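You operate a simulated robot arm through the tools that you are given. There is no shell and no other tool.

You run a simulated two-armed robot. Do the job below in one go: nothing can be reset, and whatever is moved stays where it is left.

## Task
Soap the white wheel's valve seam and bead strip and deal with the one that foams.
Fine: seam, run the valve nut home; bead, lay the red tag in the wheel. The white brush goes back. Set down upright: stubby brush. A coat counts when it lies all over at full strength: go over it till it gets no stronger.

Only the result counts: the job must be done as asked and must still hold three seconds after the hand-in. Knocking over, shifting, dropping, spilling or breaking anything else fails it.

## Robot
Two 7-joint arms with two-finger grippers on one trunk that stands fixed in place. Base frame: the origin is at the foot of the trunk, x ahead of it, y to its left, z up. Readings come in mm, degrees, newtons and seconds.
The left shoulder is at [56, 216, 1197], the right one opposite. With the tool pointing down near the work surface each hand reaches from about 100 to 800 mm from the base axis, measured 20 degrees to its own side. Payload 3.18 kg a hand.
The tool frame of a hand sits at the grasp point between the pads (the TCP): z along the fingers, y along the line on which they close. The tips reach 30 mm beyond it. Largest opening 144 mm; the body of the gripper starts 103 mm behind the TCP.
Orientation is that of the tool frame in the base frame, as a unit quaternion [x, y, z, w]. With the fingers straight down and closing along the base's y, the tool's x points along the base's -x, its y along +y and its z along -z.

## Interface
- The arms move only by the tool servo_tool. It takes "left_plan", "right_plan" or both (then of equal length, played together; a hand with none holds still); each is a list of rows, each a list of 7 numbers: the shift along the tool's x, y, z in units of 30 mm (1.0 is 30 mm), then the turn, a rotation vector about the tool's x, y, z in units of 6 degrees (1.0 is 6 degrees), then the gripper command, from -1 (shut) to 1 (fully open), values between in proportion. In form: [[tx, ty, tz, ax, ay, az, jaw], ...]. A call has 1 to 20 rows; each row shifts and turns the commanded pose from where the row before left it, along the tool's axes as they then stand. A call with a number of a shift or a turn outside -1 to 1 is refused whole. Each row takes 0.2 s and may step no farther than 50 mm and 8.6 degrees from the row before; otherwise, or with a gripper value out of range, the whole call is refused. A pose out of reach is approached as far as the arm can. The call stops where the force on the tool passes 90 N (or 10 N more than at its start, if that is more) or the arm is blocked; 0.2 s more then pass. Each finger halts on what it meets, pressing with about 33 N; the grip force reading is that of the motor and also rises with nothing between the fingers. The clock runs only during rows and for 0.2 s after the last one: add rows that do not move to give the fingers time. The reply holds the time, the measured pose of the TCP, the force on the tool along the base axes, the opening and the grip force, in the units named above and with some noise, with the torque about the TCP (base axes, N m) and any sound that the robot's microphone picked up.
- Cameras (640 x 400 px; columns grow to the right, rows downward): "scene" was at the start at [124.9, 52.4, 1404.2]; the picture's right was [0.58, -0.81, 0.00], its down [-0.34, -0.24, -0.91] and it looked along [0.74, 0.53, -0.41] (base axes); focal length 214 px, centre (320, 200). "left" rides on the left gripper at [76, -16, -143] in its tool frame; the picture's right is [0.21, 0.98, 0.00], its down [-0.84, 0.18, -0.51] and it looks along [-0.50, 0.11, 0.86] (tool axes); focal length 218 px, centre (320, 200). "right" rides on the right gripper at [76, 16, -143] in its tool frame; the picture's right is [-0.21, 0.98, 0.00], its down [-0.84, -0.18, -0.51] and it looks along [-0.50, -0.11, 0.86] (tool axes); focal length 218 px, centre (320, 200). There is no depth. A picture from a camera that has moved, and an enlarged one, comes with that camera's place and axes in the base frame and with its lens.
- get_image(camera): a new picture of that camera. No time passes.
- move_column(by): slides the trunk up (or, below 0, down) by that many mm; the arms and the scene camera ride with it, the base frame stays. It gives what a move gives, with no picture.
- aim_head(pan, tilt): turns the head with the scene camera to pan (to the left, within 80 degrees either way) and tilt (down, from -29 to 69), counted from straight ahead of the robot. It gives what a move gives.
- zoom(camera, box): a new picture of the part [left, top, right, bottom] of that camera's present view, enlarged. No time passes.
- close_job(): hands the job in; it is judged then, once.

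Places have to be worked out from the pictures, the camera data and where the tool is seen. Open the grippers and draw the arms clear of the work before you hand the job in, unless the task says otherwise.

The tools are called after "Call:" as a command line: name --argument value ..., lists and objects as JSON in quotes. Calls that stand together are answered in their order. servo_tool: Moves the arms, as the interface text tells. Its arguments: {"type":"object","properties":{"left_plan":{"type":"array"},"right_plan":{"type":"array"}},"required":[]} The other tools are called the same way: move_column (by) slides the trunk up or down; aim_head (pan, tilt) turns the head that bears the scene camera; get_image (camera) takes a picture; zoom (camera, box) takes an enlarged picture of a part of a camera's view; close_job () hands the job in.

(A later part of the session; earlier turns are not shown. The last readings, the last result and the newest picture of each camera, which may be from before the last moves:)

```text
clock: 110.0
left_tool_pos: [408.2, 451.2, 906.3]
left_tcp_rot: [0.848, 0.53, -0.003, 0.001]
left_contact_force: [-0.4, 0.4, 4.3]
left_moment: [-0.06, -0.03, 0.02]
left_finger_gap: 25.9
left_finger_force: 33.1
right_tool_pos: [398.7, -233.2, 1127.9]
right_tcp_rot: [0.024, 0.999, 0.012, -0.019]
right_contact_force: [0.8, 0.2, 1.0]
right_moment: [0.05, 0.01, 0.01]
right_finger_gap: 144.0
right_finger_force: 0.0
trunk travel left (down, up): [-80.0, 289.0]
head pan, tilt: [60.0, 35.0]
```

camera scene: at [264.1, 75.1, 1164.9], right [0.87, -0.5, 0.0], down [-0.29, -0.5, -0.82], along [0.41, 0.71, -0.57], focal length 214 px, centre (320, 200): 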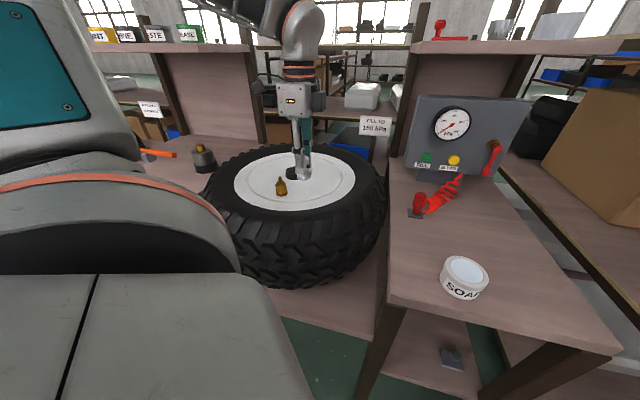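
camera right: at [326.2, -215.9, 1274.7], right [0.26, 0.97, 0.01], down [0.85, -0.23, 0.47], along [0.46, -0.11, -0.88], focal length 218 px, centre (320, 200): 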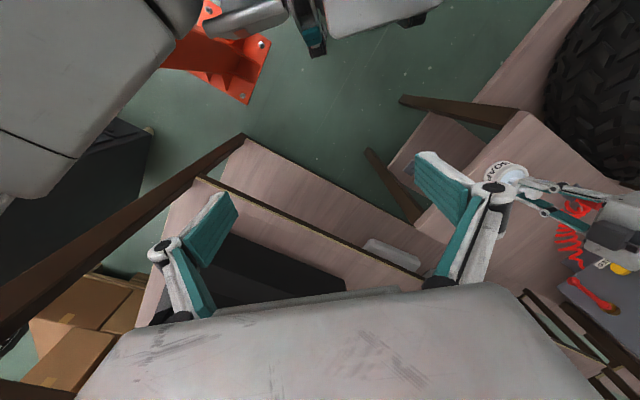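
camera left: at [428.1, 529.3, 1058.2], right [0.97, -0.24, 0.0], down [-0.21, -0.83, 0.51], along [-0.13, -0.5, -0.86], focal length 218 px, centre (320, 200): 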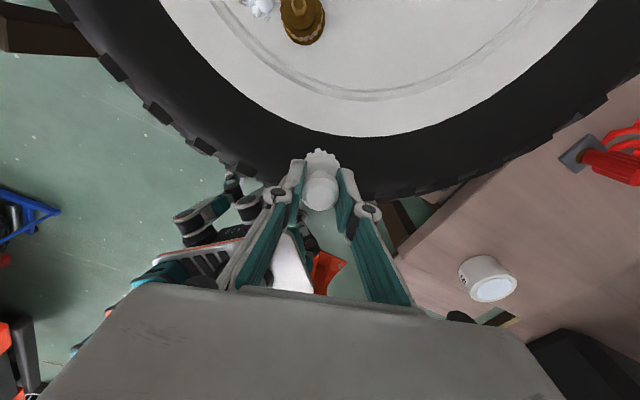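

Contact at 906. I press 1 mm more and sweep along the sidewall toward −170°.

Call:
servo_tool --left_plan '[[0.039, -0.739, 0.04, 0, 0, 1, -1], [0.039, -0.739, 0, 0, 0, 1, -1], [0.039, -0.739, 0, 0, 0, 1, -1], [0.039, -0.739, 0, 0, 0, 1, -1], [0.039, -0.739, 0, 0, 0, 1, -1], [0.039, -0.739, 0, 0, 0, 1, -1], [0.039, -0.739, 0, 0, 0, 1, -1], [0.039, -0.739, 0, 0, 0, 1, -1], [0.039, -0.739, 0, 0, 0, 1, -1], [0, 0, 0, 0, 0, 0, -1]]'

Call:
get_image --camera "left"

Call:
get_image --camera "scene"

Call:
zoom --camera "scene" --box '[200, 140, 360, 250]'

```text
clock: 112.2
left_tool_pos: [294.6, 603.5, 905.7]
left_tcp_rot: [0.996, 0.086, -0.001, 0.001]
left_contact_force: [9.1, -17.8, 31.6]
left_moment: [-0.52, -0.05, 0.14]
left_finger_gap: 25.9
left_finger_force: 33.4
right_tool_pos: [398.1, -235.7, 1128.5]
right_tcp_rot: [0.025, 0.999, 0.013, -0.018]
right_contact_force: [0.9, -1.2, 0.6]
right_moment: [0.0, -0.04, 0.01]
right_finger_gap: 143.9
right_finger_force: 0.1
trunk travel left (down, up): [-80.0, 289.0]
head pan, tilt: [60.0, 35.0]
```

```text
taken
camera left: at [367.0, 634.9, 1046.8], right [0.37, -0.93, 0.0], down [-0.8, -0.32, 0.51], along [-0.47, -0.19, -0.86], focal length 218 px, centre (320, 200)
```

left: 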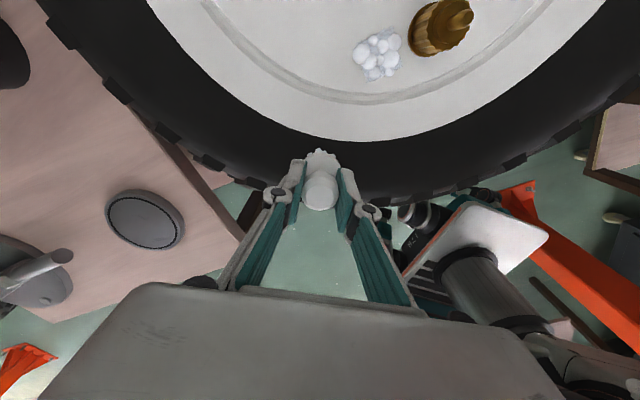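

```text
taken
camera scene: at [263.5, 71.3, 1165.5], right [0.87, -0.5, 0.0], down [-0.29, -0.49, -0.82], along [0.41, 0.71, -0.57], focal length 214 px, centre (320, 200)
```

scene: 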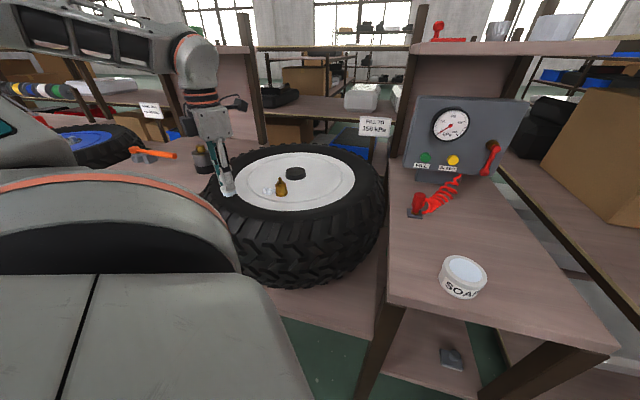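

```text
3.64 times, centred on (280, 195) of scene
camera zoom: at [263.5, 71.3, 1165.5], right [0.87, -0.5, 0.0], down [-0.29, -0.49, -0.82], along [0.41, 0.71, -0.57], focal length 780 px, centre (466, 218)
```

zoom: 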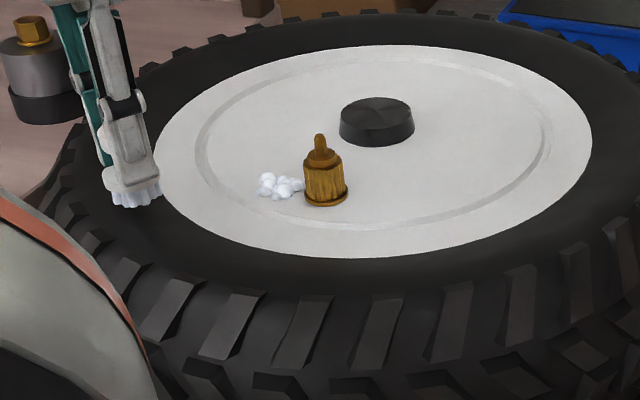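

No film on the near-left sidewall either. I lift, return along the circle, and search the right-hand part (−116° to −50°) of the sidewall next.

Call:
servo_tool --left_plan '[[0, 0, -0.5, 0, 0, 0, -1], [0, 0, -0.7, 0, 0, 0, -1], [0.039, 0.739, 0, 0, 0, -1, -1], [0.039, 0.739, 0, 0, 0, -1, -1], [0.039, 0.739, 0, 0, 0, -1, -1], [0.039, 0.739, 0, 0, 0, -1, -1], [0.039, 0.739, 0, 0, 0, -1, -1], [0.039, 0.739, 0, 0, 0, -1, -1], [0.039, 0.739, 0, 0, 0, -1, -1], [0.039, 0.739, 0, 0, 0, -1, -1], [0.039, 0.739, 0, 0, 0, -1, -1], [0, 0, 0.6, 0, 0, 0, -1], [0, 0, 0.37, 0, 0, 0, -1], [0, 0, 0, 0, 0, 0, -1]]'

```text
clock: 115.2
left_tool_pos: [408.1, 452.0, 910.8]
left_tcp_rot: [0.848, 0.53, -0.002, 0.001]
left_contact_force: [0.4, 0.1, -0.9]
left_moment: [-0.04, -0.02, 0.03]
left_finger_gap: 25.6
left_finger_force: 33.2
right_tool_pos: [398.5, -232.4, 1127.8]
right_tcp_rot: [0.025, 0.999, 0.012, -0.019]
right_contact_force: [0.3, 0.4, 0.1]
right_moment: [-0.01, 0.01, 0.01]
right_finger_gap: 144.1
right_finger_force: 0.0
trunk travel left (down, up): [-80.0, 289.0]
head pan, tilt: [60.0, 35.0]
```

At the start of the next arc. I touch down (≈2 mm press) and sweep toward −50°.

Call:
servo_tool --left_plan '[[0, 0, 0.2, 0, 0, 0, -1], [0.039, 0.739, 0, 0, 0, -1, -1], [0.039, 0.739, 0, 0, 0, -1, -1], [0.039, 0.739, 0, 0, 0, -1, -1], [0.039, 0.739, 0, 0, 0, -1, -1], [0.039, 0.739, 0, 0, 0, -1, -1], [0.039, 0.739, 0, 0, 0, -1, -1], [0, 0, 0, 0, 0, 0, -1]]'

Call:
get_image --camera "left"

Call:
zoom --camera "scene" --box '[230, 140, 390, 250]'

```text
clock: 117.0
left_tool_pos: [535.9, 432.5, 906.1]
left_tcp_rot: [0.642, 0.767, -0.003, 0.001]
left_contact_force: [-10.6, -6.3, 17.4]
left_moment: [-0.19, 0.29, -0.02]
left_finger_gap: 25.7
left_finger_force: 32.6
right_tool_pos: [396.5, -233.3, 1130.0]
right_tcp_rot: [0.026, 0.999, 0.011, -0.018]
right_contact_force: [-0.3, -1.5, 0.0]
right_moment: [-0.01, -0.03, 0.01]
right_finger_gap: 144.2
right_finger_force: 0.0
trunk travel left (down, up): [-80.0, 289.0]
head pan, tilt: [60.0, 35.0]
```

```text
taken
camera left: at [507.2, 508.1, 1047.0], right [0.93, 0.38, 0.0], down [0.33, -0.8, 0.51], along [0.19, -0.47, -0.86], focal length 218 px, centre (320, 200)
```

left: 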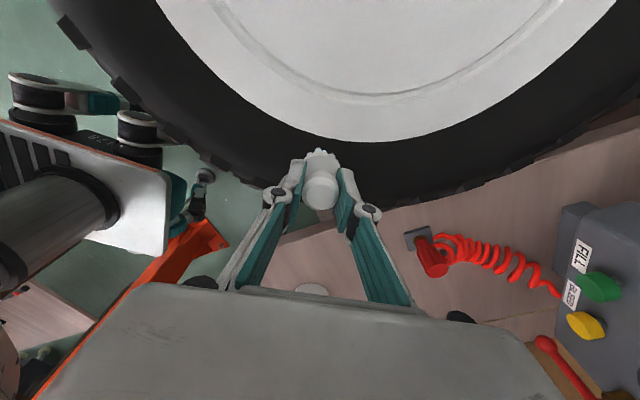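

```text
3.64 times, centred on (310, 195) of scene
camera zoom: at [262.0, 73.6, 1165.7], right [0.87, -0.5, 0.0], down [-0.29, -0.5, -0.82], along [0.41, 0.71, -0.57], focal length 780 px, centre (356, 218)
```

zoom: 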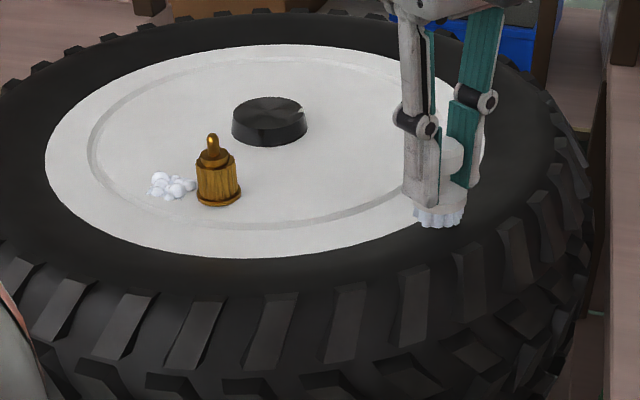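

Nothing yet up to −80°. I continue to about −44°.

Call:
servo_tool --left_plan '[[0.039, 0.739, 0, 0, 0, -1, -1], [0.039, 0.739, 0, 0, 0, -1, -1], [0.039, 0.739, 0, 0, 0, -1, -1], [0.039, 0.739, 0, 0, 0, -1, -1], [0.039, 0.739, 0, 0, 0, -1, -1], [0.039, 0.739, 0, 0, 0, -1, -1], [0, 0, 0, 0, 0, 0, -1]]'

Call:
get_image --camera "left"

Call:
zoom --camera "scene" --box '[260, 130, 420, 240]'

```text
clock: 118.6
left_tool_pos: [650.7, 497.6, 901.9]
left_tcp_rot: [0.373, 0.928, -0.002, -0.002]
left_contact_force: [-12.5, -2.1, 7.2]
left_moment: [-0.22, 0.54, -0.18]
left_finger_gap: 25.6
left_finger_force: 32.8
right_tool_pos: [396.8, -232.6, 1129.7]
right_tcp_rot: [0.024, 0.999, 0.011, -0.018]
right_contact_force: [-0.3, -0.4, -0.3]
right_moment: [0.01, 0.01, -0.01]
right_finger_gap: 144.1
right_finger_force: 0.1
trunk travel left (down, up): [-80.0, 289.0]
head pan, tilt: [60.0, 35.0]
```

```text
taken
camera left: at [586.8, 540.4, 1044.6], right [0.53, 0.85, -0.01], down [0.73, -0.45, 0.5], along [0.43, -0.27, -0.86], focal length 218 px, centre (320, 200)
```

left: 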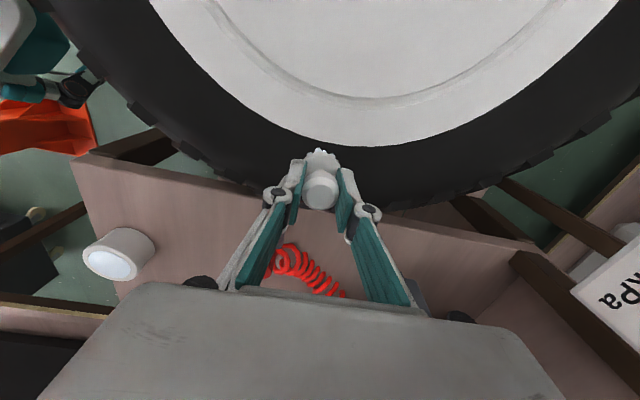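

```text
3.64 times, centred on (340, 185) of scene
camera zoom: at [262.6, 74.3, 1165.2], right [0.87, -0.5, 0.0], down [-0.29, -0.5, -0.82], along [0.41, 0.71, -0.57], focal length 780 px, centre (247, 254)
```

zoom: 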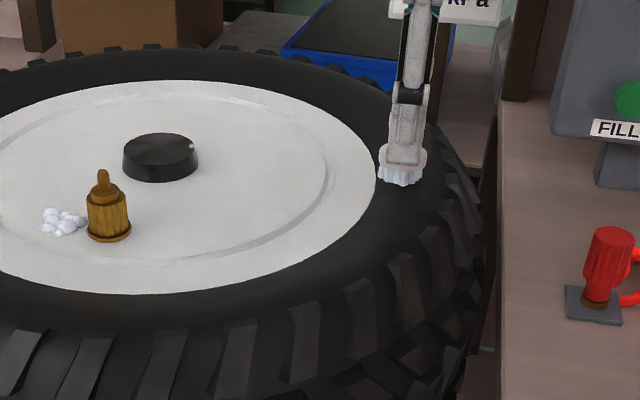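

No film on the sidewall to −44° either. I lift, move in to the flat outer ring (r≈165) here and sweep it back toward −116°.

Call:
servo_tool --left_plan '[[0, 0, -0.5, 0, 0, 0, -1], [0, 0, -0.7, 0, 0, 0, -1], [0.75, 0, 0, 0, 0, 0, -1], [0.75, 0, 0, 0, 0, 0, -1], [0, 0, 0.8, 0, 0, 0, -1], [0, 0, 0.7, 0, 0, 0, -1], [0, 0, 0, 0, 0, 0, -1]]'

Call:
servo_tool --left_plan '[[0, 0, 0.13, 0, 0, 0, -1], [0, 0, 0.1, 0, 0, 0, -1], [0, 0, 0, 0, 0, 0, -1]]'

```text
clock: 120.2
left_tool_pos: [623.3, 527.8, 893.2]
left_tcp_rot: [0.375, 0.927, -0.003, -0.001]
left_contact_force: [-0.5, -0.3, -0.2]
left_moment: [0.02, -0.02, 0.01]
left_finger_gap: 25.7
left_finger_force: 32.9
right_tool_pos: [398.2, -231.1, 1128.3]
right_tcp_rot: [0.025, 0.999, 0.012, -0.019]
right_contact_force: [0.1, 0.2, 0.9]
right_moment: [-0.03, 0.02, 0.03]
right_finger_gap: 143.9
right_finger_force: 0.1
trunk travel left (down, up): [-80.0, 289.0]
head pan, tilt: [60.0, 35.0]
```

```text
clock: 121.0
left_tool_pos: [622.7, 527.4, 885.5]
left_tcp_rot: [0.374, 0.927, -0.003, -0.002]
left_contact_force: [-0.3, -0.4, 0.0]
left_moment: [0.02, 0.02, -0.01]
left_finger_gap: 25.4
left_finger_force: 33.4
right_tool_pos: [397.6, -232.8, 1128.5]
right_tcp_rot: [0.025, 0.999, 0.011, -0.019]
right_contact_force: [-0.2, -0.4, 0.3]
right_moment: [0.01, -0.01, 0.04]
right_finger_gap: 143.8
right_finger_force: 0.1
trunk travel left (down, up): [-80.0, 289.0]
head pan, tilt: [60.0, 35.0]
```

Not in contact yet here; I creep lower.

Call:
servo_tool --left_plan '[[0, 0, 0.1, 0, 0, 0, -1], [0, 0, 0, 0, 0, 0, -1]]'

Call:
servo_tool --left_plan '[[0, 0, 0.08, 0, 0, 0, -1], [0, 0, 0, 0, 0, 0, -1]]'

```text
clock: 121.6
left_tool_pos: [623.2, 526.8, 885.0]
left_tcp_rot: [0.374, 0.927, -0.002, -0.001]
left_contact_force: [0.1, 2.0, 6.7]
left_moment: [0.24, 0.0, -0.01]
left_finger_gap: 25.9
left_finger_force: 32.8
right_tool_pos: [396.9, -232.1, 1128.6]
right_tcp_rot: [0.024, 0.999, 0.011, -0.018]
right_contact_force: [0.1, 0.1, 0.6]
right_moment: [-0.03, -0.01, 0.01]
right_finger_gap: 144.1
right_finger_force: 0.0
trunk travel left (down, up): [-80.0, 289.0]
head pan, tilt: [60.0, 35.0]
```

```text
clock: 122.2
left_tool_pos: [622.0, 526.8, 884.2]
left_tcp_rot: [0.375, 0.927, -0.001, 0.001]
left_contact_force: [-1.2, 3.4, 20.2]
left_moment: [0.35, 0.17, -0.05]
left_finger_gap: 25.8
left_finger_force: 32.8
right_tool_pos: [396.6, -233.0, 1129.2]
right_tcp_rot: [0.025, 0.999, 0.012, -0.018]
right_contact_force: [-0.4, 0.6, 0.4]
right_moment: [-0.03, -0.03, -0.06]
right_finger_gap: 144.0
right_finger_force: 0.0
trunk travel left (down, up): [-80.0, 289.0]
head pan, tilt: [60.0, 35.0]
```

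Contact. I sweep the ring back toward −116° with light pressure.

Call:
servo_tool --left_plan '[[0.06, -0.575, -0.04, 0, 0, 1, -1], [0.03, -0.575, 0, 0, 0, 1, -1], [0.03, -0.575, 0, 0, 0, 1, -1], [0.03, -0.575, 0, 0, 0, 1, -1], [0.03, -0.575, 0, 0, 0, 1, -1], [0.03, -0.575, 0, 0, 0, 1, -1], [0.03, -0.575, 0, 0, 0, 1, -1], [0.03, -0.575, 0, 0, 0, 1, -1], [0.03, -0.575, 0, 0, 0, 1, -1], [0.03, -0.575, 0, 0, 0, 1, -1], [0, 0, 0, 0, 0, 0, -1]]'

Call:
get_image --camera "left"

Call:
zoom --camera "scene" --box '[230, 130, 390, 240]'

```text
clock: 124.6
left_tool_pos: [462.7, 481.6, 885.4]
left_tcp_rot: [0.789, 0.615, -0.002, 0.001]
left_contact_force: [14.7, -7.9, 25.5]
left_moment: [-0.09, -0.62, -0.14]
left_finger_gap: 25.6
left_finger_force: 33.0
right_tool_pos: [398.1, -233.7, 1128.8]
right_tcp_rot: [0.025, 0.999, 0.013, -0.019]
right_contact_force: [-0.6, -0.6, 0.2]
right_moment: [0.0, 0.01, -0.03]
right_finger_gap: 144.0
right_finger_force: 0.1
trunk travel left (down, up): [-80.0, 289.0]
head pan, tilt: [60.0, 35.0]
```

```text
taken
camera left: at [467.3, 561.3, 1026.7], right [1.0, -0.04, 0.0], down [-0.03, -0.86, 0.51], along [-0.02, -0.51, -0.86], focal length 218 px, centre (320, 200)
```

left: 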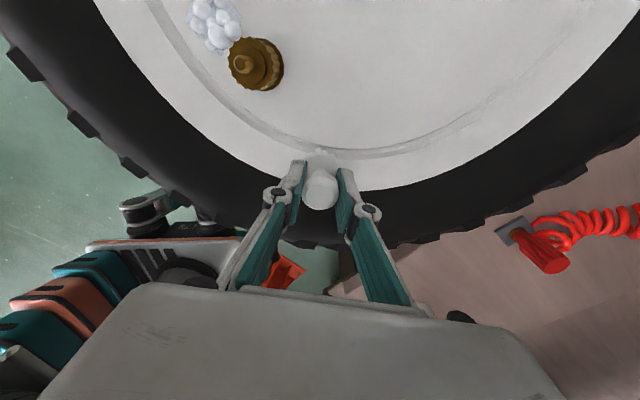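

```text
3.64 times, centred on (310, 185) of scene
camera zoom: at [263.9, 73.0, 1165.2], right [0.87, -0.5, 0.0], down [-0.29, -0.5, -0.82], along [0.41, 0.71, -0.57], focal length 780 px, centre (356, 254)
```

zoom: 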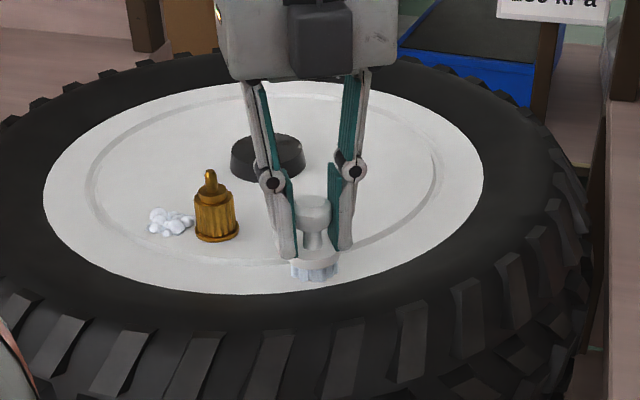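

Nothing on this part of the ring. I check whether the bristles still carry soap and look again over the whole wheel.

Call:
servo_tool --left_plan '[[0.2, 0, -0.5, 0, 0, 0, -1], [0.2, 0, -0.9, 0, 0, 0, -1], [0, 0, -0.9, 0, 0, 0, -1], [0, 0, 0, 0, 0, 0, -1]]'

Call:
zoom --camera "scene" --box '[270, 140, 350, 200]'

Call:
zoom --camera "scene" --box '[210, 140, 400, 290]'

Call:
get_image --camera "left"

```text
clock: 125.6
left_tool_pos: [467.2, 494.1, 950.5]
left_tcp_rot: [0.788, 0.616, -0.004, 0.0]
left_contact_force: [-0.1, -0.3, -1.1]
left_moment: [0.0, -0.01, 0.02]
left_finger_gap: 25.5
left_finger_force: 33.1
right_tool_pos: [398.2, -231.4, 1127.8]
right_tcp_rot: [0.025, 0.999, 0.011, -0.02]
right_contact_force: [0.4, 0.2, 0.0]
right_moment: [0.01, 0.02, 0.02]
right_finger_gap: 143.8
right_finger_force: 0.1
trunk travel left (down, up): [-80.0, 289.0]
head pan, tilt: [60.0, 35.0]
```

```text
6.67 times, centred on (310, 170) of scene
camera zoom: at [264.2, 75.2, 1164.8], right [0.87, -0.5, 0.0], down [-0.29, -0.5, -0.82], along [0.41, 0.71, -0.57], focal length 1430 px, centre (387, 400)
```

zoom: 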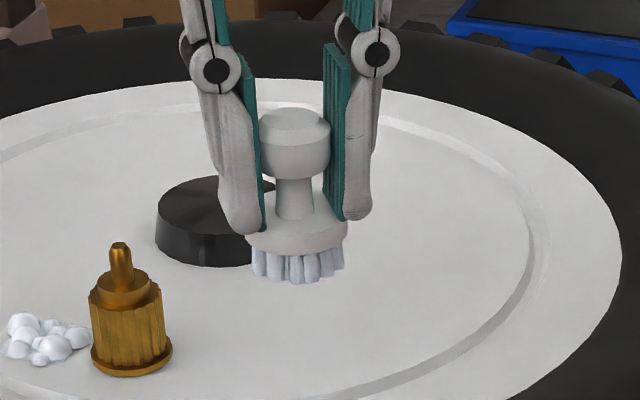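

```text
2.67 times, centred on (305, 215) of scene
camera zoom: at [264.2, 75.2, 1164.8], right [0.87, -0.5, 0.0], down [-0.29, -0.5, -0.82], along [0.41, 0.71, -0.57], focal length 572 px, centre (360, 160)
```

zoom: 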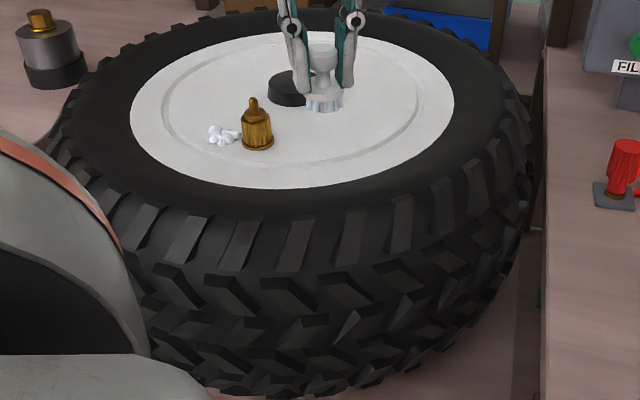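

```text
taken
camera left: at [471.6, 574.8, 1092.4], right [1.0, -0.03, -0.01], down [-0.03, -0.86, 0.51], along [-0.02, -0.51, -0.86], focal length 218 px, centre (320, 200)
```

left: 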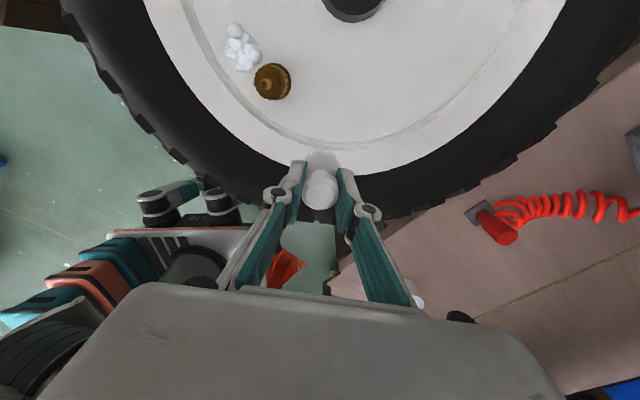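

The bristles still look loaded. My earlier tyre strokes were fast (60–110 mm/s) while the seam was soaped slowly, so a thin film may simply not have shown. I return to the scuffed strip's place and scrub slowly there.

Call:
servo_tool --left_plan '[[-0.76, -0.77, 0, 0, 0, 0, -1], [-0.76, -0.77, 0, 0, 0, 0, -1], [-0.76, -0.77, 0, 0, 0, 0, -1], [0, 0, 0, 0, 0, 1, -1], [0, 0, 0, 0, 0, 1, -1], [0, 0, 0, 0, 0, 0.7, -1], [0, 0, 0.8, 0, 0, 0, -1], [0, 0, 0.5, 0, 0, 0, -1], [0, 0, 0, 0, 0, 0, -1]]'

Call:
servo_tool --left_plan '[[0, 0, 0.16, 0, 0, 0, -1], [0, 0, 0.06, 0, 0, 0, -1], [0, 0, 0, 0, 0, 0, -1]]'

```text
clock: 127.6
left_tool_pos: [383.7, 443.4, 914.2]
left_tcp_rot: [0.867, 0.499, -0.004, 0.001]
left_contact_force: [0.4, -0.2, -0.8]
left_moment: [0.03, 0.0, -0.02]
left_finger_gap: 25.8
left_finger_force: 33.0
right_tool_pos: [396.5, -232.9, 1128.6]
right_tcp_rot: [0.024, 0.999, 0.012, -0.019]
right_contact_force: [0.9, -0.4, -0.1]
right_moment: [0.01, 0.01, -0.02]
right_finger_gap: 144.0
right_finger_force: 0.0
trunk travel left (down, up): [-80.0, 289.0]
head pan, tilt: [60.0, 35.0]
```

```text
clock: 128.4
left_tool_pos: [382.4, 444.0, 908.2]
left_tcp_rot: [0.867, 0.498, -0.005, 0.002]
left_contact_force: [0.8, -0.2, -0.7]
left_moment: [0.0, -0.01, 0.01]
left_finger_gap: 25.6
left_finger_force: 32.8
right_tool_pos: [397.6, -232.0, 1129.2]
right_tcp_rot: [0.024, 0.999, 0.013, -0.019]
right_contact_force: [0.1, -0.3, -0.7]
right_moment: [0.02, 0.01, -0.05]
right_finger_gap: 144.0
right_finger_force: 0.0
trunk travel left (down, up): [-80.0, 289.0]
head pan, tilt: [60.0, 35.0]
```

Just above the surface. I press lightly and move slowly (≈20 mm/s) along the strip to one end.

Call:
servo_tool --left_plan '[[0, 0, 0.12, 0, 0, 0, -1], [0, 0, 0, 0, 0, 0, -1], [0.0012, 0.133, 0, 0, 0, -0.165, -1], [0.0012, 0.133, 0, 0, 0, -0.165, -1], [0.0012, 0.133, 0, 0, 0, -0.165, -1], [0.0012, 0.133, 0, 0, 0, -0.165, -1], [0.0012, 0.133, 0, 0, 0, -0.165, -1], [0.0012, 0.133, 0, 0, 0, -0.165, -1], [0.0012, 0.133, 0, 0, 0, -0.165, -1], [0.0012, 0.133, 0, 0, 0, -0.165, -1], [0.0012, 0.133, 0, 0, 0, -0.165, -1], [0.0012, 0.133, 0, 0, 0, -0.165, -1], [0.0012, 0.133, 0, 0, 0, -0.165, -1], [0.0012, 0.133, 0, 0, 0, -0.165, -1]]'

Call:
zoom --camera "scene" --box '[240, 170, 360, 260]'

Call:
zoom --camera "left" --box '[200, 80, 440, 230]'

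```text
clock: 131.4
left_tool_pos: [424.8, 423.2, 904.9]
left_tcp_rot: [0.81, 0.586, -0.003, 0.002]
left_contact_force: [-13.6, 4.0, 18.9]
left_moment: [0.25, 0.47, -0.04]
left_finger_gap: 25.8
left_finger_force: 32.9
right_tool_pos: [398.0, -233.0, 1129.8]
right_tcp_rot: [0.023, 0.999, 0.012, -0.019]
right_contact_force: [0.9, -0.1, -0.6]
right_moment: [0.0, -0.02, 0.0]
right_finger_gap: 144.1
right_finger_force: 0.0
trunk travel left (down, up): [-80.0, 289.0]
head pan, tilt: [60.0, 35.0]
```

```text
4.44 times, centred on (300, 215) of scene
camera zoom: at [262.0, 74.4, 1165.4], right [0.87, -0.5, 0.0], down [-0.29, -0.5, -0.82], along [0.41, 0.71, -0.57], focal length 953 px, centre (409, 133)
```

zoom: 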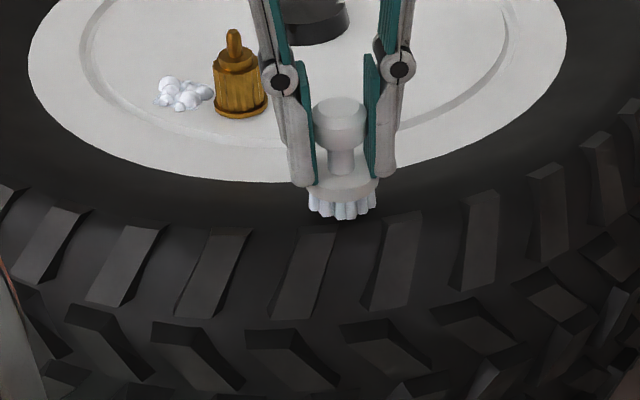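

```text
2.67 times, centred on (320, 155) of left
camera zoom: at [434.1, 503.6, 1046.6], right [0.99, -0.11, 0.0], down [-0.09, -0.85, 0.51], along [-0.06, -0.51, -0.86], focal length 582 px, centre (320, 320)
```

zoom: 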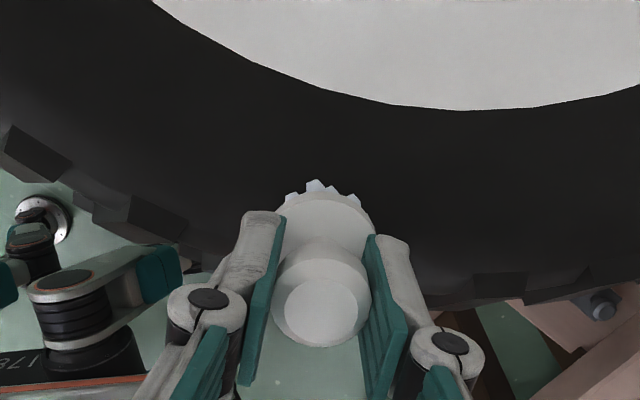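

Still no film there, so the scuff was just dirt. I lift and go through the whole wheel face and sidewall with close zooms to catch any faint film left by the sweeps.

Call:
servo_tool --left_plan '[[0, 0, -0.5, 0, 0, 0, -1], [0, 0, -0.9, 0, 0, 0, -1], [0, 0, -0.9, 0, 0, 0, -1], [-0.9, 0, -0.9, 0, 0, 0, -1], [-0.9, 0, -0.9, 0, 0, 0, -1], [0, 0, 0, 0, 0, 0, -1]]'

Call:
get_image --camera "left"

Call:
zoom --camera "left" --box '[180, 0, 340, 100]'

Call:
zoom --camera "left" --box '[320, 0, 520, 130]'

Call:
zoom --camera "scene" --box '[225, 160, 305, 220]'

Call:
zoom --camera "scene" --box '[285, 150, 365, 220]'

```text
clock: 132.8
left_tool_pos: [409.4, 372.4, 1027.2]
left_tcp_rot: [0.811, 0.585, -0.004, 0.001]
left_contact_force: [0.5, 0.1, -0.3]
left_moment: [-0.01, 0.0, -0.02]
left_finger_gap: 25.6
left_finger_force: 32.8
right_tool_pos: [398.9, -232.9, 1127.1]
right_tcp_rot: [0.026, 0.999, 0.011, -0.021]
right_contact_force: [0.2, 0.3, -0.4]
right_moment: [0.01, 0.0, 0.01]
right_finger_gap: 144.1
right_finger_force: 0.1
trunk travel left (down, up): [-80.0, 289.0]
head pan, tilt: [60.0, 35.0]
```

```text
taken
camera left: at [418.8, 452.1, 1168.9], right [0.99, -0.11, 0.0], down [-0.09, -0.85, 0.51], along [-0.06, -0.51, -0.86], focal length 218 px, centre (320, 200)
```

left: 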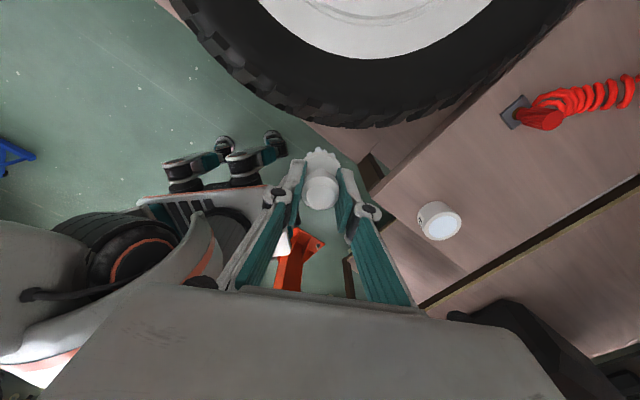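

```text
4.00 times, centred on (260, 50) of left
camera zoom: at [418.8, 452.1, 1168.9], right [0.99, -0.11, 0.0], down [-0.09, -0.85, 0.51], along [-0.06, -0.51, -0.86], focal length 873 px, centre (560, 800)
```

zoom: 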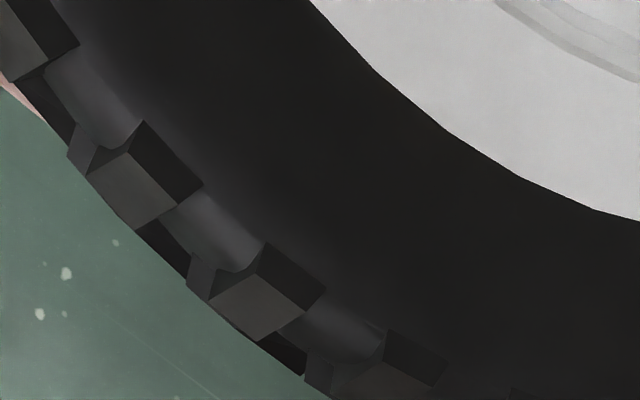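

```text
3.08 times, centred on (420, 65) of left
camera zoom: at [418.8, 452.1, 1168.9], right [0.99, -0.11, 0.0], down [-0.09, -0.85, 0.51], along [-0.06, -0.51, -0.86], focal length 672 px, centre (12, 615)
```

zoom: 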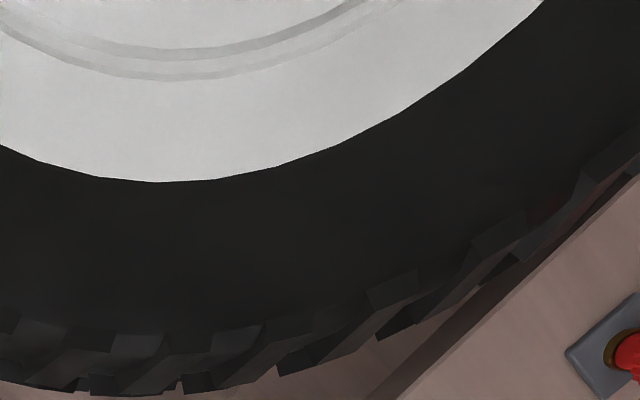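

```text
6.67 times, centred on (265, 190) of scene
camera zoom: at [264.3, 75.1, 1164.7], right [0.87, -0.5, 0.0], down [-0.29, -0.5, -0.82], along [0.41, 0.71, -0.57], focal length 1430 px, centre (687, 267)
```

zoom: 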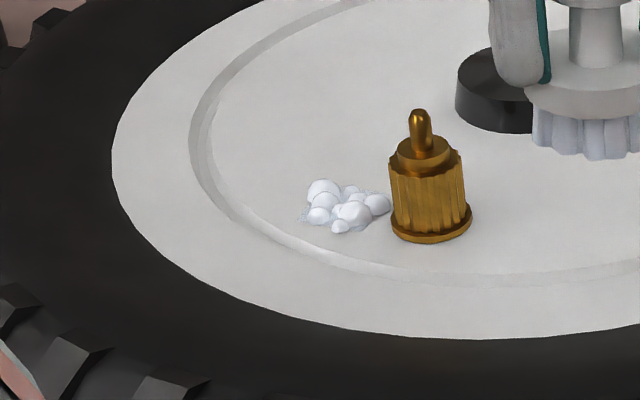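

```text
5.71 times, centred on (325, 185) of scene
camera zoom: at [264.3, 75.1, 1164.7], right [0.87, -0.5, 0.0], down [-0.29, -0.5, -0.82], along [0.41, 0.71, -0.57], focal length 1226 px, centre (291, 286)
```

zoom: 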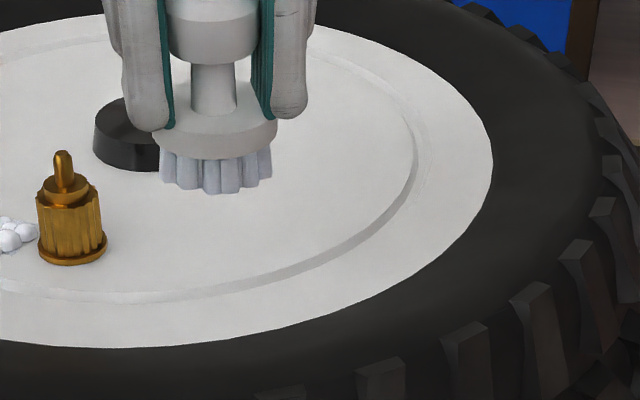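

The bristles now look greyer: the brush has probably run low, so the later sweeps may have laid nothing. I go back to the pot to reload it.

Call:
servo_tool --left_plan '[[-0.278, 0.836, 0.25, 0, 0, 0, -1], [-0.278, 0.836, 0.25, 0, 0, 0, -1], [-0.278, 0.836, 0.25, 0, 0, 0, -1], [-0.278, 0.836, 0.25, 0, 0, 0, -1], [-0.278, 0.836, 0.25, 0, 0, 0, -1], [-0.278, 0.836, 0.25, 0, 0, 0, -1], [-0.278, 0.836, 0.25, 0, 0, 0, -1], [-0.278, 0.836, 0.25, 0, 0, 0, -1], [-0.278, 0.836, 0.25, 0, 0, 0, -1], [0, 0, 0, 0, 0, -1, -1], [0, 0, 0, 0, 0, -1, -1], [0, 0, 0, 0, 0, 0, -1]]'

Call:
aim_head --pan 25 --tilt 30

Call:
get_image --camera "scene"

```text
clock: 135.4
left_tool_pos: [600.4, 231.7, 959.4]
left_tcp_rot: [0.745, 0.667, -0.003, 0.001]
left_contact_force: [0.0, 0.0, -0.4]
left_moment: [0.0, -0.03, 0.01]
left_finger_gap: 25.7
left_finger_force: 33.2
right_tool_pos: [398.7, -232.8, 1128.2]
right_tcp_rot: [0.025, 0.999, 0.012, -0.02]
right_contact_force: [-0.5, 0.7, -0.4]
right_moment: [-0.01, -0.01, 0.04]
right_finger_gap: 143.9
right_finger_force: 0.1
trunk travel left (down, up): [-80.0, 289.0]
head pan, tilt: [60.0, 35.0]
```

```text
clock: 136.4
left_tool_pos: [600.6, 232.9, 959.9]
left_tcp_rot: [0.745, 0.667, -0.004, 0.001]
left_contact_force: [0.7, -0.6, -0.2]
left_moment: [-0.01, 0.01, 0.04]
left_finger_gap: 25.6
left_finger_force: 33.4
right_tool_pos: [397.9, -231.7, 1127.9]
right_tcp_rot: [0.024, 0.999, 0.013, -0.019]
right_contact_force: [-0.2, 0.0, -0.1]
right_moment: [-0.02, -0.03, -0.04]
right_finger_gap: 144.1
right_finger_force: 0.1
trunk travel left (down, up): [-80.0, 289.0]
head pan, tilt: [25.0, 30.0]
```

```text
taken
camera scene: at [302.0, 37.0, 1172.7], right [0.42, -0.91, 0.0], down [-0.45, -0.21, -0.87], along [0.78, 0.37, -0.5], focal length 214 px, centre (320, 200)
```

scene: 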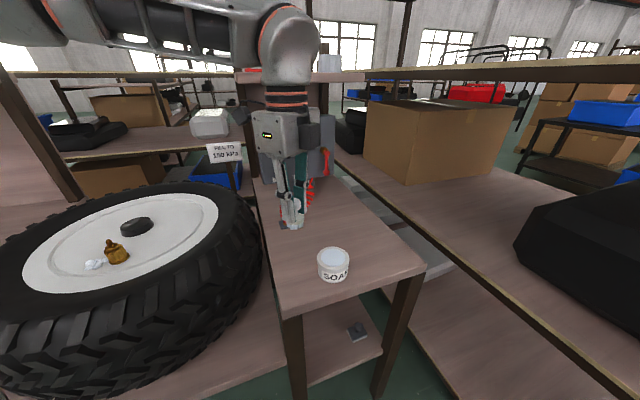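

I try approaching over the pot without tilt this time.

Call:
servo_tool --left_plan '[[-0.8, 0.45, 0.2, 0, 0, 0, -1], [-0.8, 0.45, 0.2, 0, 0, 0, -1], [-0.8, 0.45, 0.2, 0, 0, 0, -1], [0, 0, 0, 0, 0, 0, -1]]'

Call:
zoom --camera "scene" --box '[270, 190, 400, 290]'

```text
clock: 137.4
left_tool_pos: [628.0, 180.6, 945.8]
left_tcp_rot: [0.745, 0.667, -0.004, 0.001]
left_contact_force: [1.4, 0.4, -0.6]
left_moment: [-0.02, -0.01, -0.02]
left_finger_gap: 25.7
left_finger_force: 32.6
left hand out of reach, approached as far as the arm can: row 3
right_tool_pos: [398.1, -232.0, 1128.6]
right_tcp_rot: [0.025, 0.999, 0.012, -0.019]
right_contact_force: [0.1, 0.2, -0.2]
right_moment: [-0.03, 0.03, 0.01]
right_finger_gap: 143.9
right_finger_force: 0.1
trunk travel left (down, up): [-80.0, 289.0]
head pan, tilt: [25.0, 30.0]
```

```text
4.00 times, centred on (335, 240) of scene
camera zoom: at [302.2, 37.2, 1172.8], right [0.42, -0.91, 0.0], down [-0.45, -0.21, -0.87], along [0.78, 0.37, -0.5], focal length 858 px, centre (260, 40)
```

zoom: 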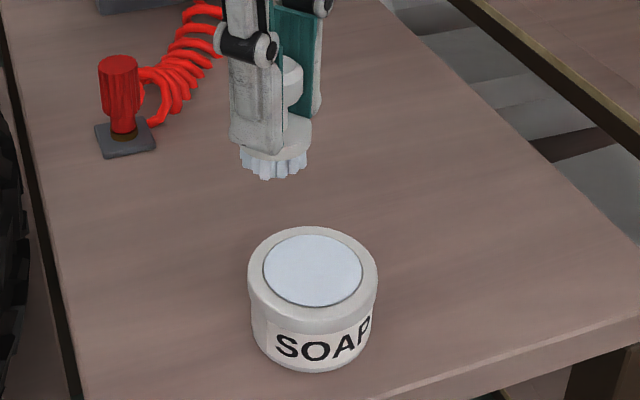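

As before, I tilt 12° and shift over the pot centre.

Call:
servo_tool --left_plan '[[0, 0, 0, 0, -1, 0, -1], [0, 0, 0, 0, -1, 0, -1], [-0.42, 0.23, 0.09, 0, 0, 0, -1], [0, 0, 0, 0, 0, 0, -1]]'

Call:
zoom --camera "scene" --box '[270, 190, 400, 290]'

```text
clock: 138.4
left_tool_pos: [631.0, 166.9, 945.8]
left_tcp_rot: [0.74, 0.664, -0.082, 0.07]
left_contact_force: [0.7, 0.8, -0.6]
left_moment: [-0.04, 0.05, -0.01]
left_finger_gap: 26.0
left_finger_force: 33.4
right_tool_pos: [398.2, -231.5, 1127.5]
right_tcp_rot: [0.025, 0.999, 0.012, -0.02]
right_contact_force: [-0.1, 0.3, -0.1]
right_moment: [0.0, 0.0, 0.02]
right_finger_gap: 143.9
right_finger_force: 0.1
trunk travel left (down, up): [-80.0, 289.0]
head pan, tilt: [25.0, 30.0]
```

```text
4.00 times, centred on (335, 240) of scene
camera zoom: at [302.3, 36.9, 1172.5], right [0.42, -0.91, 0.0], down [-0.45, -0.21, -0.87], along [0.78, 0.37, -0.5], focal length 858 px, centre (260, 40)
```

zoom: 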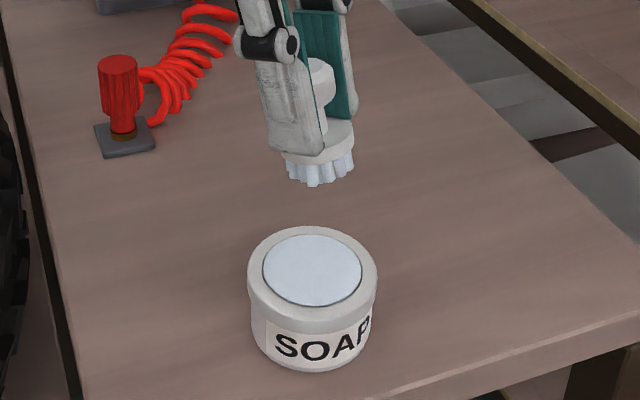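

Over the pot. I lower straight down in steps until the bristles are in the soap.

Call:
servo_tool --left_plan '[[0.19, 0, 0.88, 0, 0, 0, -1], [0.17, 0, 0.8, 0, 0, 0, -1], [0.06, 0, 0.3, 0, 0, 0, -1], [0, 0, 0, 0, 0, 0, -1]]'

Call:
servo_tool --left_plan '[[0.03, 0, 0.15, 0, 0, 0, -1], [0, 0, 0, 0, 0, 0, -1]]'

Call:
zoom --camera "scene" --box '[290, 220, 380, 290]'

```text
clock: 139.4
left_tool_pos: [631.2, 166.8, 883.1]
left_tcp_rot: [0.741, 0.663, -0.08, 0.071]
left_contact_force: [0.2, 0.2, -0.6]
left_moment: [0.01, -0.01, 0.0]
left_finger_gap: 25.9
left_finger_force: 33.5
right_tool_pos: [399.1, -233.0, 1128.4]
right_tcp_rot: [0.026, 0.999, 0.012, -0.018]
right_contact_force: [1.2, -0.2, -0.5]
right_moment: [-0.05, 0.0, -0.03]
right_finger_gap: 143.8
right_finger_force: 0.0
trunk travel left (down, up): [-80.0, 289.0]
head pan, tilt: [25.0, 30.0]
```

```text
clock: 140.1
left_tool_pos: [629.4, 165.1, 879.9]
left_tcp_rot: [0.74, 0.663, -0.081, 0.071]
left_contact_force: [-1.0, 0.5, -0.1]
left_moment: [0.02, 0.03, -0.01]
left_finger_gap: 25.7
left_finger_force: 32.8
right_tool_pos: [399.6, -231.9, 1127.5]
right_tcp_rot: [0.025, 0.999, 0.012, -0.02]
right_contact_force: [-0.5, -0.5, 0.8]
right_moment: [-0.01, -0.03, 0.0]
right_finger_gap: 144.2
right_finger_force: 0.0
trunk travel left (down, up): [-80.0, 289.0]
head pan, tilt: [25.0, 30.0]
```

```text
5.71 times, centred on (335, 255) of scene
camera zoom: at [302.0, 36.9, 1172.7], right [0.42, -0.91, 0.0], down [-0.45, -0.21, -0.87], along [0.78, 0.37, -0.5], focal length 1226 px, centre (234, -114)
```

zoom: 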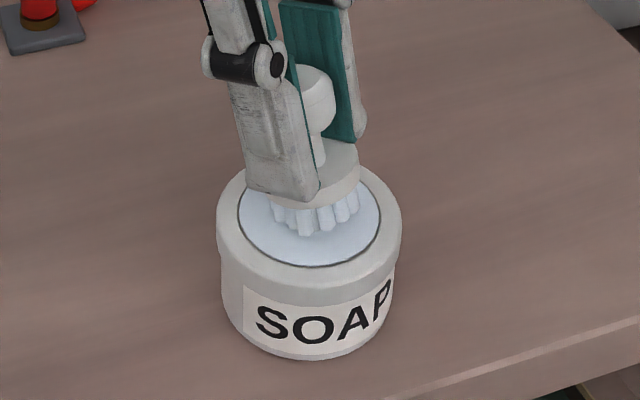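

A few millimetres more.

Call:
servo_tool --left_plan '[[0.02, 0, 0.1, 0, 0, 0, -1], [0.01, 0, 0.05, 0, 0, 0, -1], [0, 0, 0, 0, 0, 0, -1]]'

Call:
servo_tool --left_plan '[[0, 0.13, 0, 0, 0, 0, -1], [0.1, -0.13, 0.03, 0, 0, 0, -1], [-0.1, -0.13, 0, 0, 0, 0, -1], [-0.1, 0.13, 0, 0, 0, 0, -1], [0.1, 0, 0, 0, 0, 0, -1], [0, 0, 0, 0, 0, 0, -1], [0, 0, 0, 0, 0, 0, -1], [0, 0, 0, 0, 0, 0, -1]]'

Call:
zoom --camera "scene" --box '[290, 220, 380, 290]'

```text
clock: 140.8
left_tool_pos: [629.3, 163.8, 878.9]
left_tcp_rot: [0.741, 0.663, -0.079, 0.073]
left_contact_force: [4.4, 2.1, 20.8]
left_moment: [0.34, -0.22, -0.04]
left_finger_gap: 26.1
left_finger_force: 33.2
right_tool_pos: [395.9, -232.7, 1130.0]
right_tcp_rot: [0.025, 0.999, 0.011, -0.018]
right_contact_force: [0.5, -0.2, -0.1]
right_moment: [0.0, 0.0, -0.02]
right_finger_gap: 144.1
right_finger_force: 0.1
trunk travel left (down, up): [-80.0, 289.0]
head pan, tilt: [25.0, 30.0]
```

```text
clock: 142.7
left_tool_pos: [628.2, 165.9, 879.1]
left_tcp_rot: [0.741, 0.663, -0.08, 0.073]
left_contact_force: [1.9, 0.6, 36.9]
left_moment: [0.36, -0.14, -0.06]
left_finger_gap: 25.8
left_finger_force: 33.2
right_tool_pos: [395.6, -233.4, 1129.8]
right_tcp_rot: [0.025, 0.999, 0.012, -0.018]
right_contact_force: [0.1, -0.4, 0.4]
right_moment: [0.0, -0.02, -0.03]
right_finger_gap: 144.0
right_finger_force: 0.0
trunk travel left (down, up): [-80.0, 289.0]
head pan, tilt: [25.0, 30.0]
```

```text
5.71 times, centred on (335, 255) of scene
camera zoom: at [299.3, 36.3, 1173.7], right [0.42, -0.91, 0.0], down [-0.45, -0.21, -0.87], along [0.79, 0.37, -0.5], focal length 1226 px, centre (234, -114)
```

zoom: 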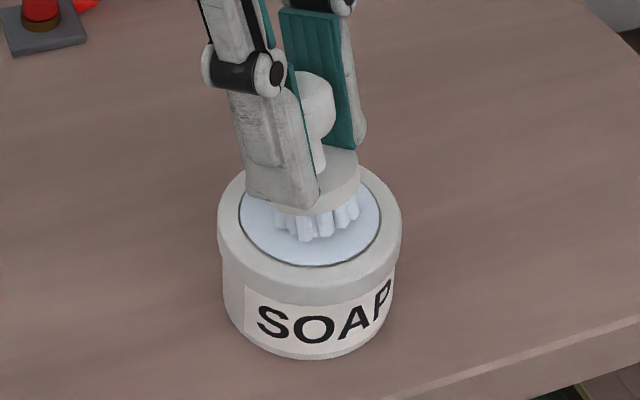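

Freshly loaded. I lift out and carry it back to the scuffed strip's place on the tyre.

Call:
servo_tool --left_plan '[[-0.1, 0, -0.49, 0, 0, 0, -1], [-0.19, 0, -0.88, 0, 0, 0, -1], [-0.19, 0, -0.88, 0, 0, 0, -1], [0.6, -0.7, -0.4, 0, 0, 0, -1], [0.6, -0.7, -0.4, 0, 0, 0, -1], [0.6, -0.7, -0.2, 0, 1, 0, -1], [0.6, -0.7, -0.2, 0, 1, 0, -1], [0.6, -0.7, 0, 0, 0, 0, -1], [0.6, -0.7, 0, 0, 0, 0, -1], [0, 0, 0, 0, 0, 0, -1]]'

Call:
get_image --camera "scene"

```text
clock: 144.8
left_tool_pos: [518.3, 293.8, 964.7]
left_tcp_rot: [0.746, 0.666, -0.003, -0.001]
left_contact_force: [-0.2, 0.1, 0.3]
left_moment: [0.02, 0.0, 0.04]
left_finger_gap: 25.8
left_finger_force: 33.1
right_tool_pos: [397.8, -231.5, 1127.7]
right_tcp_rot: [0.025, 0.999, 0.012, -0.02]
right_contact_force: [0.7, 0.3, -0.4]
right_moment: [0.0, 0.04, 0.01]
right_finger_gap: 143.9
right_finger_force: 0.2
trunk travel left (down, up): [-80.0, 289.0]
head pan, tilt: [25.0, 30.0]
```

```text
taken
camera scene: at [302.4, 37.0, 1172.4], right [0.42, -0.91, 0.0], down [-0.45, -0.21, -0.87], along [0.78, 0.37, -0.5], focal length 214 px, centre (320, 200)
```

scene: 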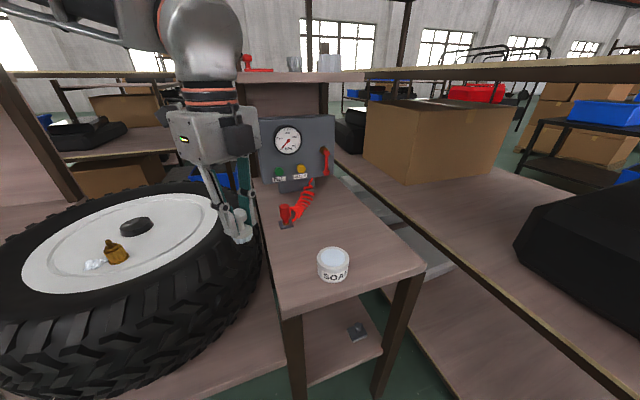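

Pot still in place. On to the strip, then yaw so that the tool's x points at the hub.

Call:
servo_tool --left_plan '[[0.638, -0.716, 0, 0, 0, 0, -1], [0.638, -0.716, 0, 0, 0, 0, -1], [0.638, -0.716, 0, 0, 0, 0, -1], [0.638, -0.716, 0, 0, 0, 0, -1], [0.638, -0.716, 0, 0, 0, 0, -1], [0.638, -0.716, 0, 0, 0, 0, -1], [0.638, -0.716, 0, 0, 0, 0, -1], [0, 0, 0.4, 0, 0, 1, -1], [0, 0, 0.4, 0, 0, 1, -1], [0, 0, 0.4, 0, 0, 1, -1], [0, 0, 0.4, 0, 0, 1, -1], [0, 0, 0, 0, 0, 0, -1]]'

Call:
aim_head --pan 60 --tilt 35

Call:
zoom --camera "scene" --box '[220, 150, 380, 260]'

```text
clock: 147.4
left_tool_pos: [383.7, 442.3, 917.6]
left_tcp_rot: [0.868, 0.497, -0.004, 0.001]
left_contact_force: [-0.4, -0.3, -0.6]
left_moment: [0.05, 0.0, 0.02]
left_finger_gap: 25.6
left_finger_force: 33.5
right_tool_pos: [398.5, -232.8, 1128.6]
right_tcp_rot: [0.025, 0.999, 0.012, -0.018]
right_contact_force: [0.1, 0.4, 1.0]
right_moment: [-0.04, -0.01, -0.01]
right_finger_gap: 144.0
right_finger_force: 0.1
trunk travel left (down, up): [-80.0, 289.0]
head pan, tilt: [25.0, 30.0]
```

```text
clock: 148.5
left_tool_pos: [384.1, 443.0, 917.2]
left_tcp_rot: [0.868, 0.497, -0.003, 0.001]
left_contact_force: [-0.4, 0.7, -0.4]
left_moment: [0.02, 0.01, 0.01]
left_finger_gap: 26.0
left_finger_force: 32.7
right_tool_pos: [398.5, -231.9, 1128.3]
right_tcp_rot: [0.024, 0.999, 0.011, -0.019]
right_contact_force: [0.9, 0.0, -0.3]
right_moment: [0.0, -0.01, 0.0]
right_finger_gap: 143.9
right_finger_force: 0.1
trunk travel left (down, up): [-80.0, 289.0]
head pan, tilt: [60.0, 35.0]
```

```text
3.64 times, centred on (300, 205) of scene
camera zoom: at [264.1, 74.9, 1164.9], right [0.87, -0.5, 0.0], down [-0.29, -0.5, -0.82], along [0.41, 0.71, -0.57], focal length 780 px, centre (393, 182)
```

zoom: 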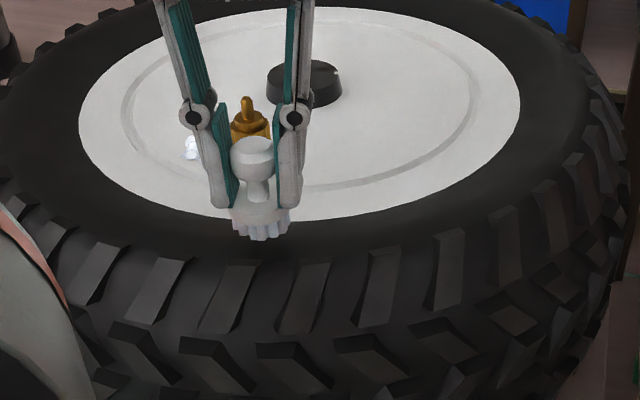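

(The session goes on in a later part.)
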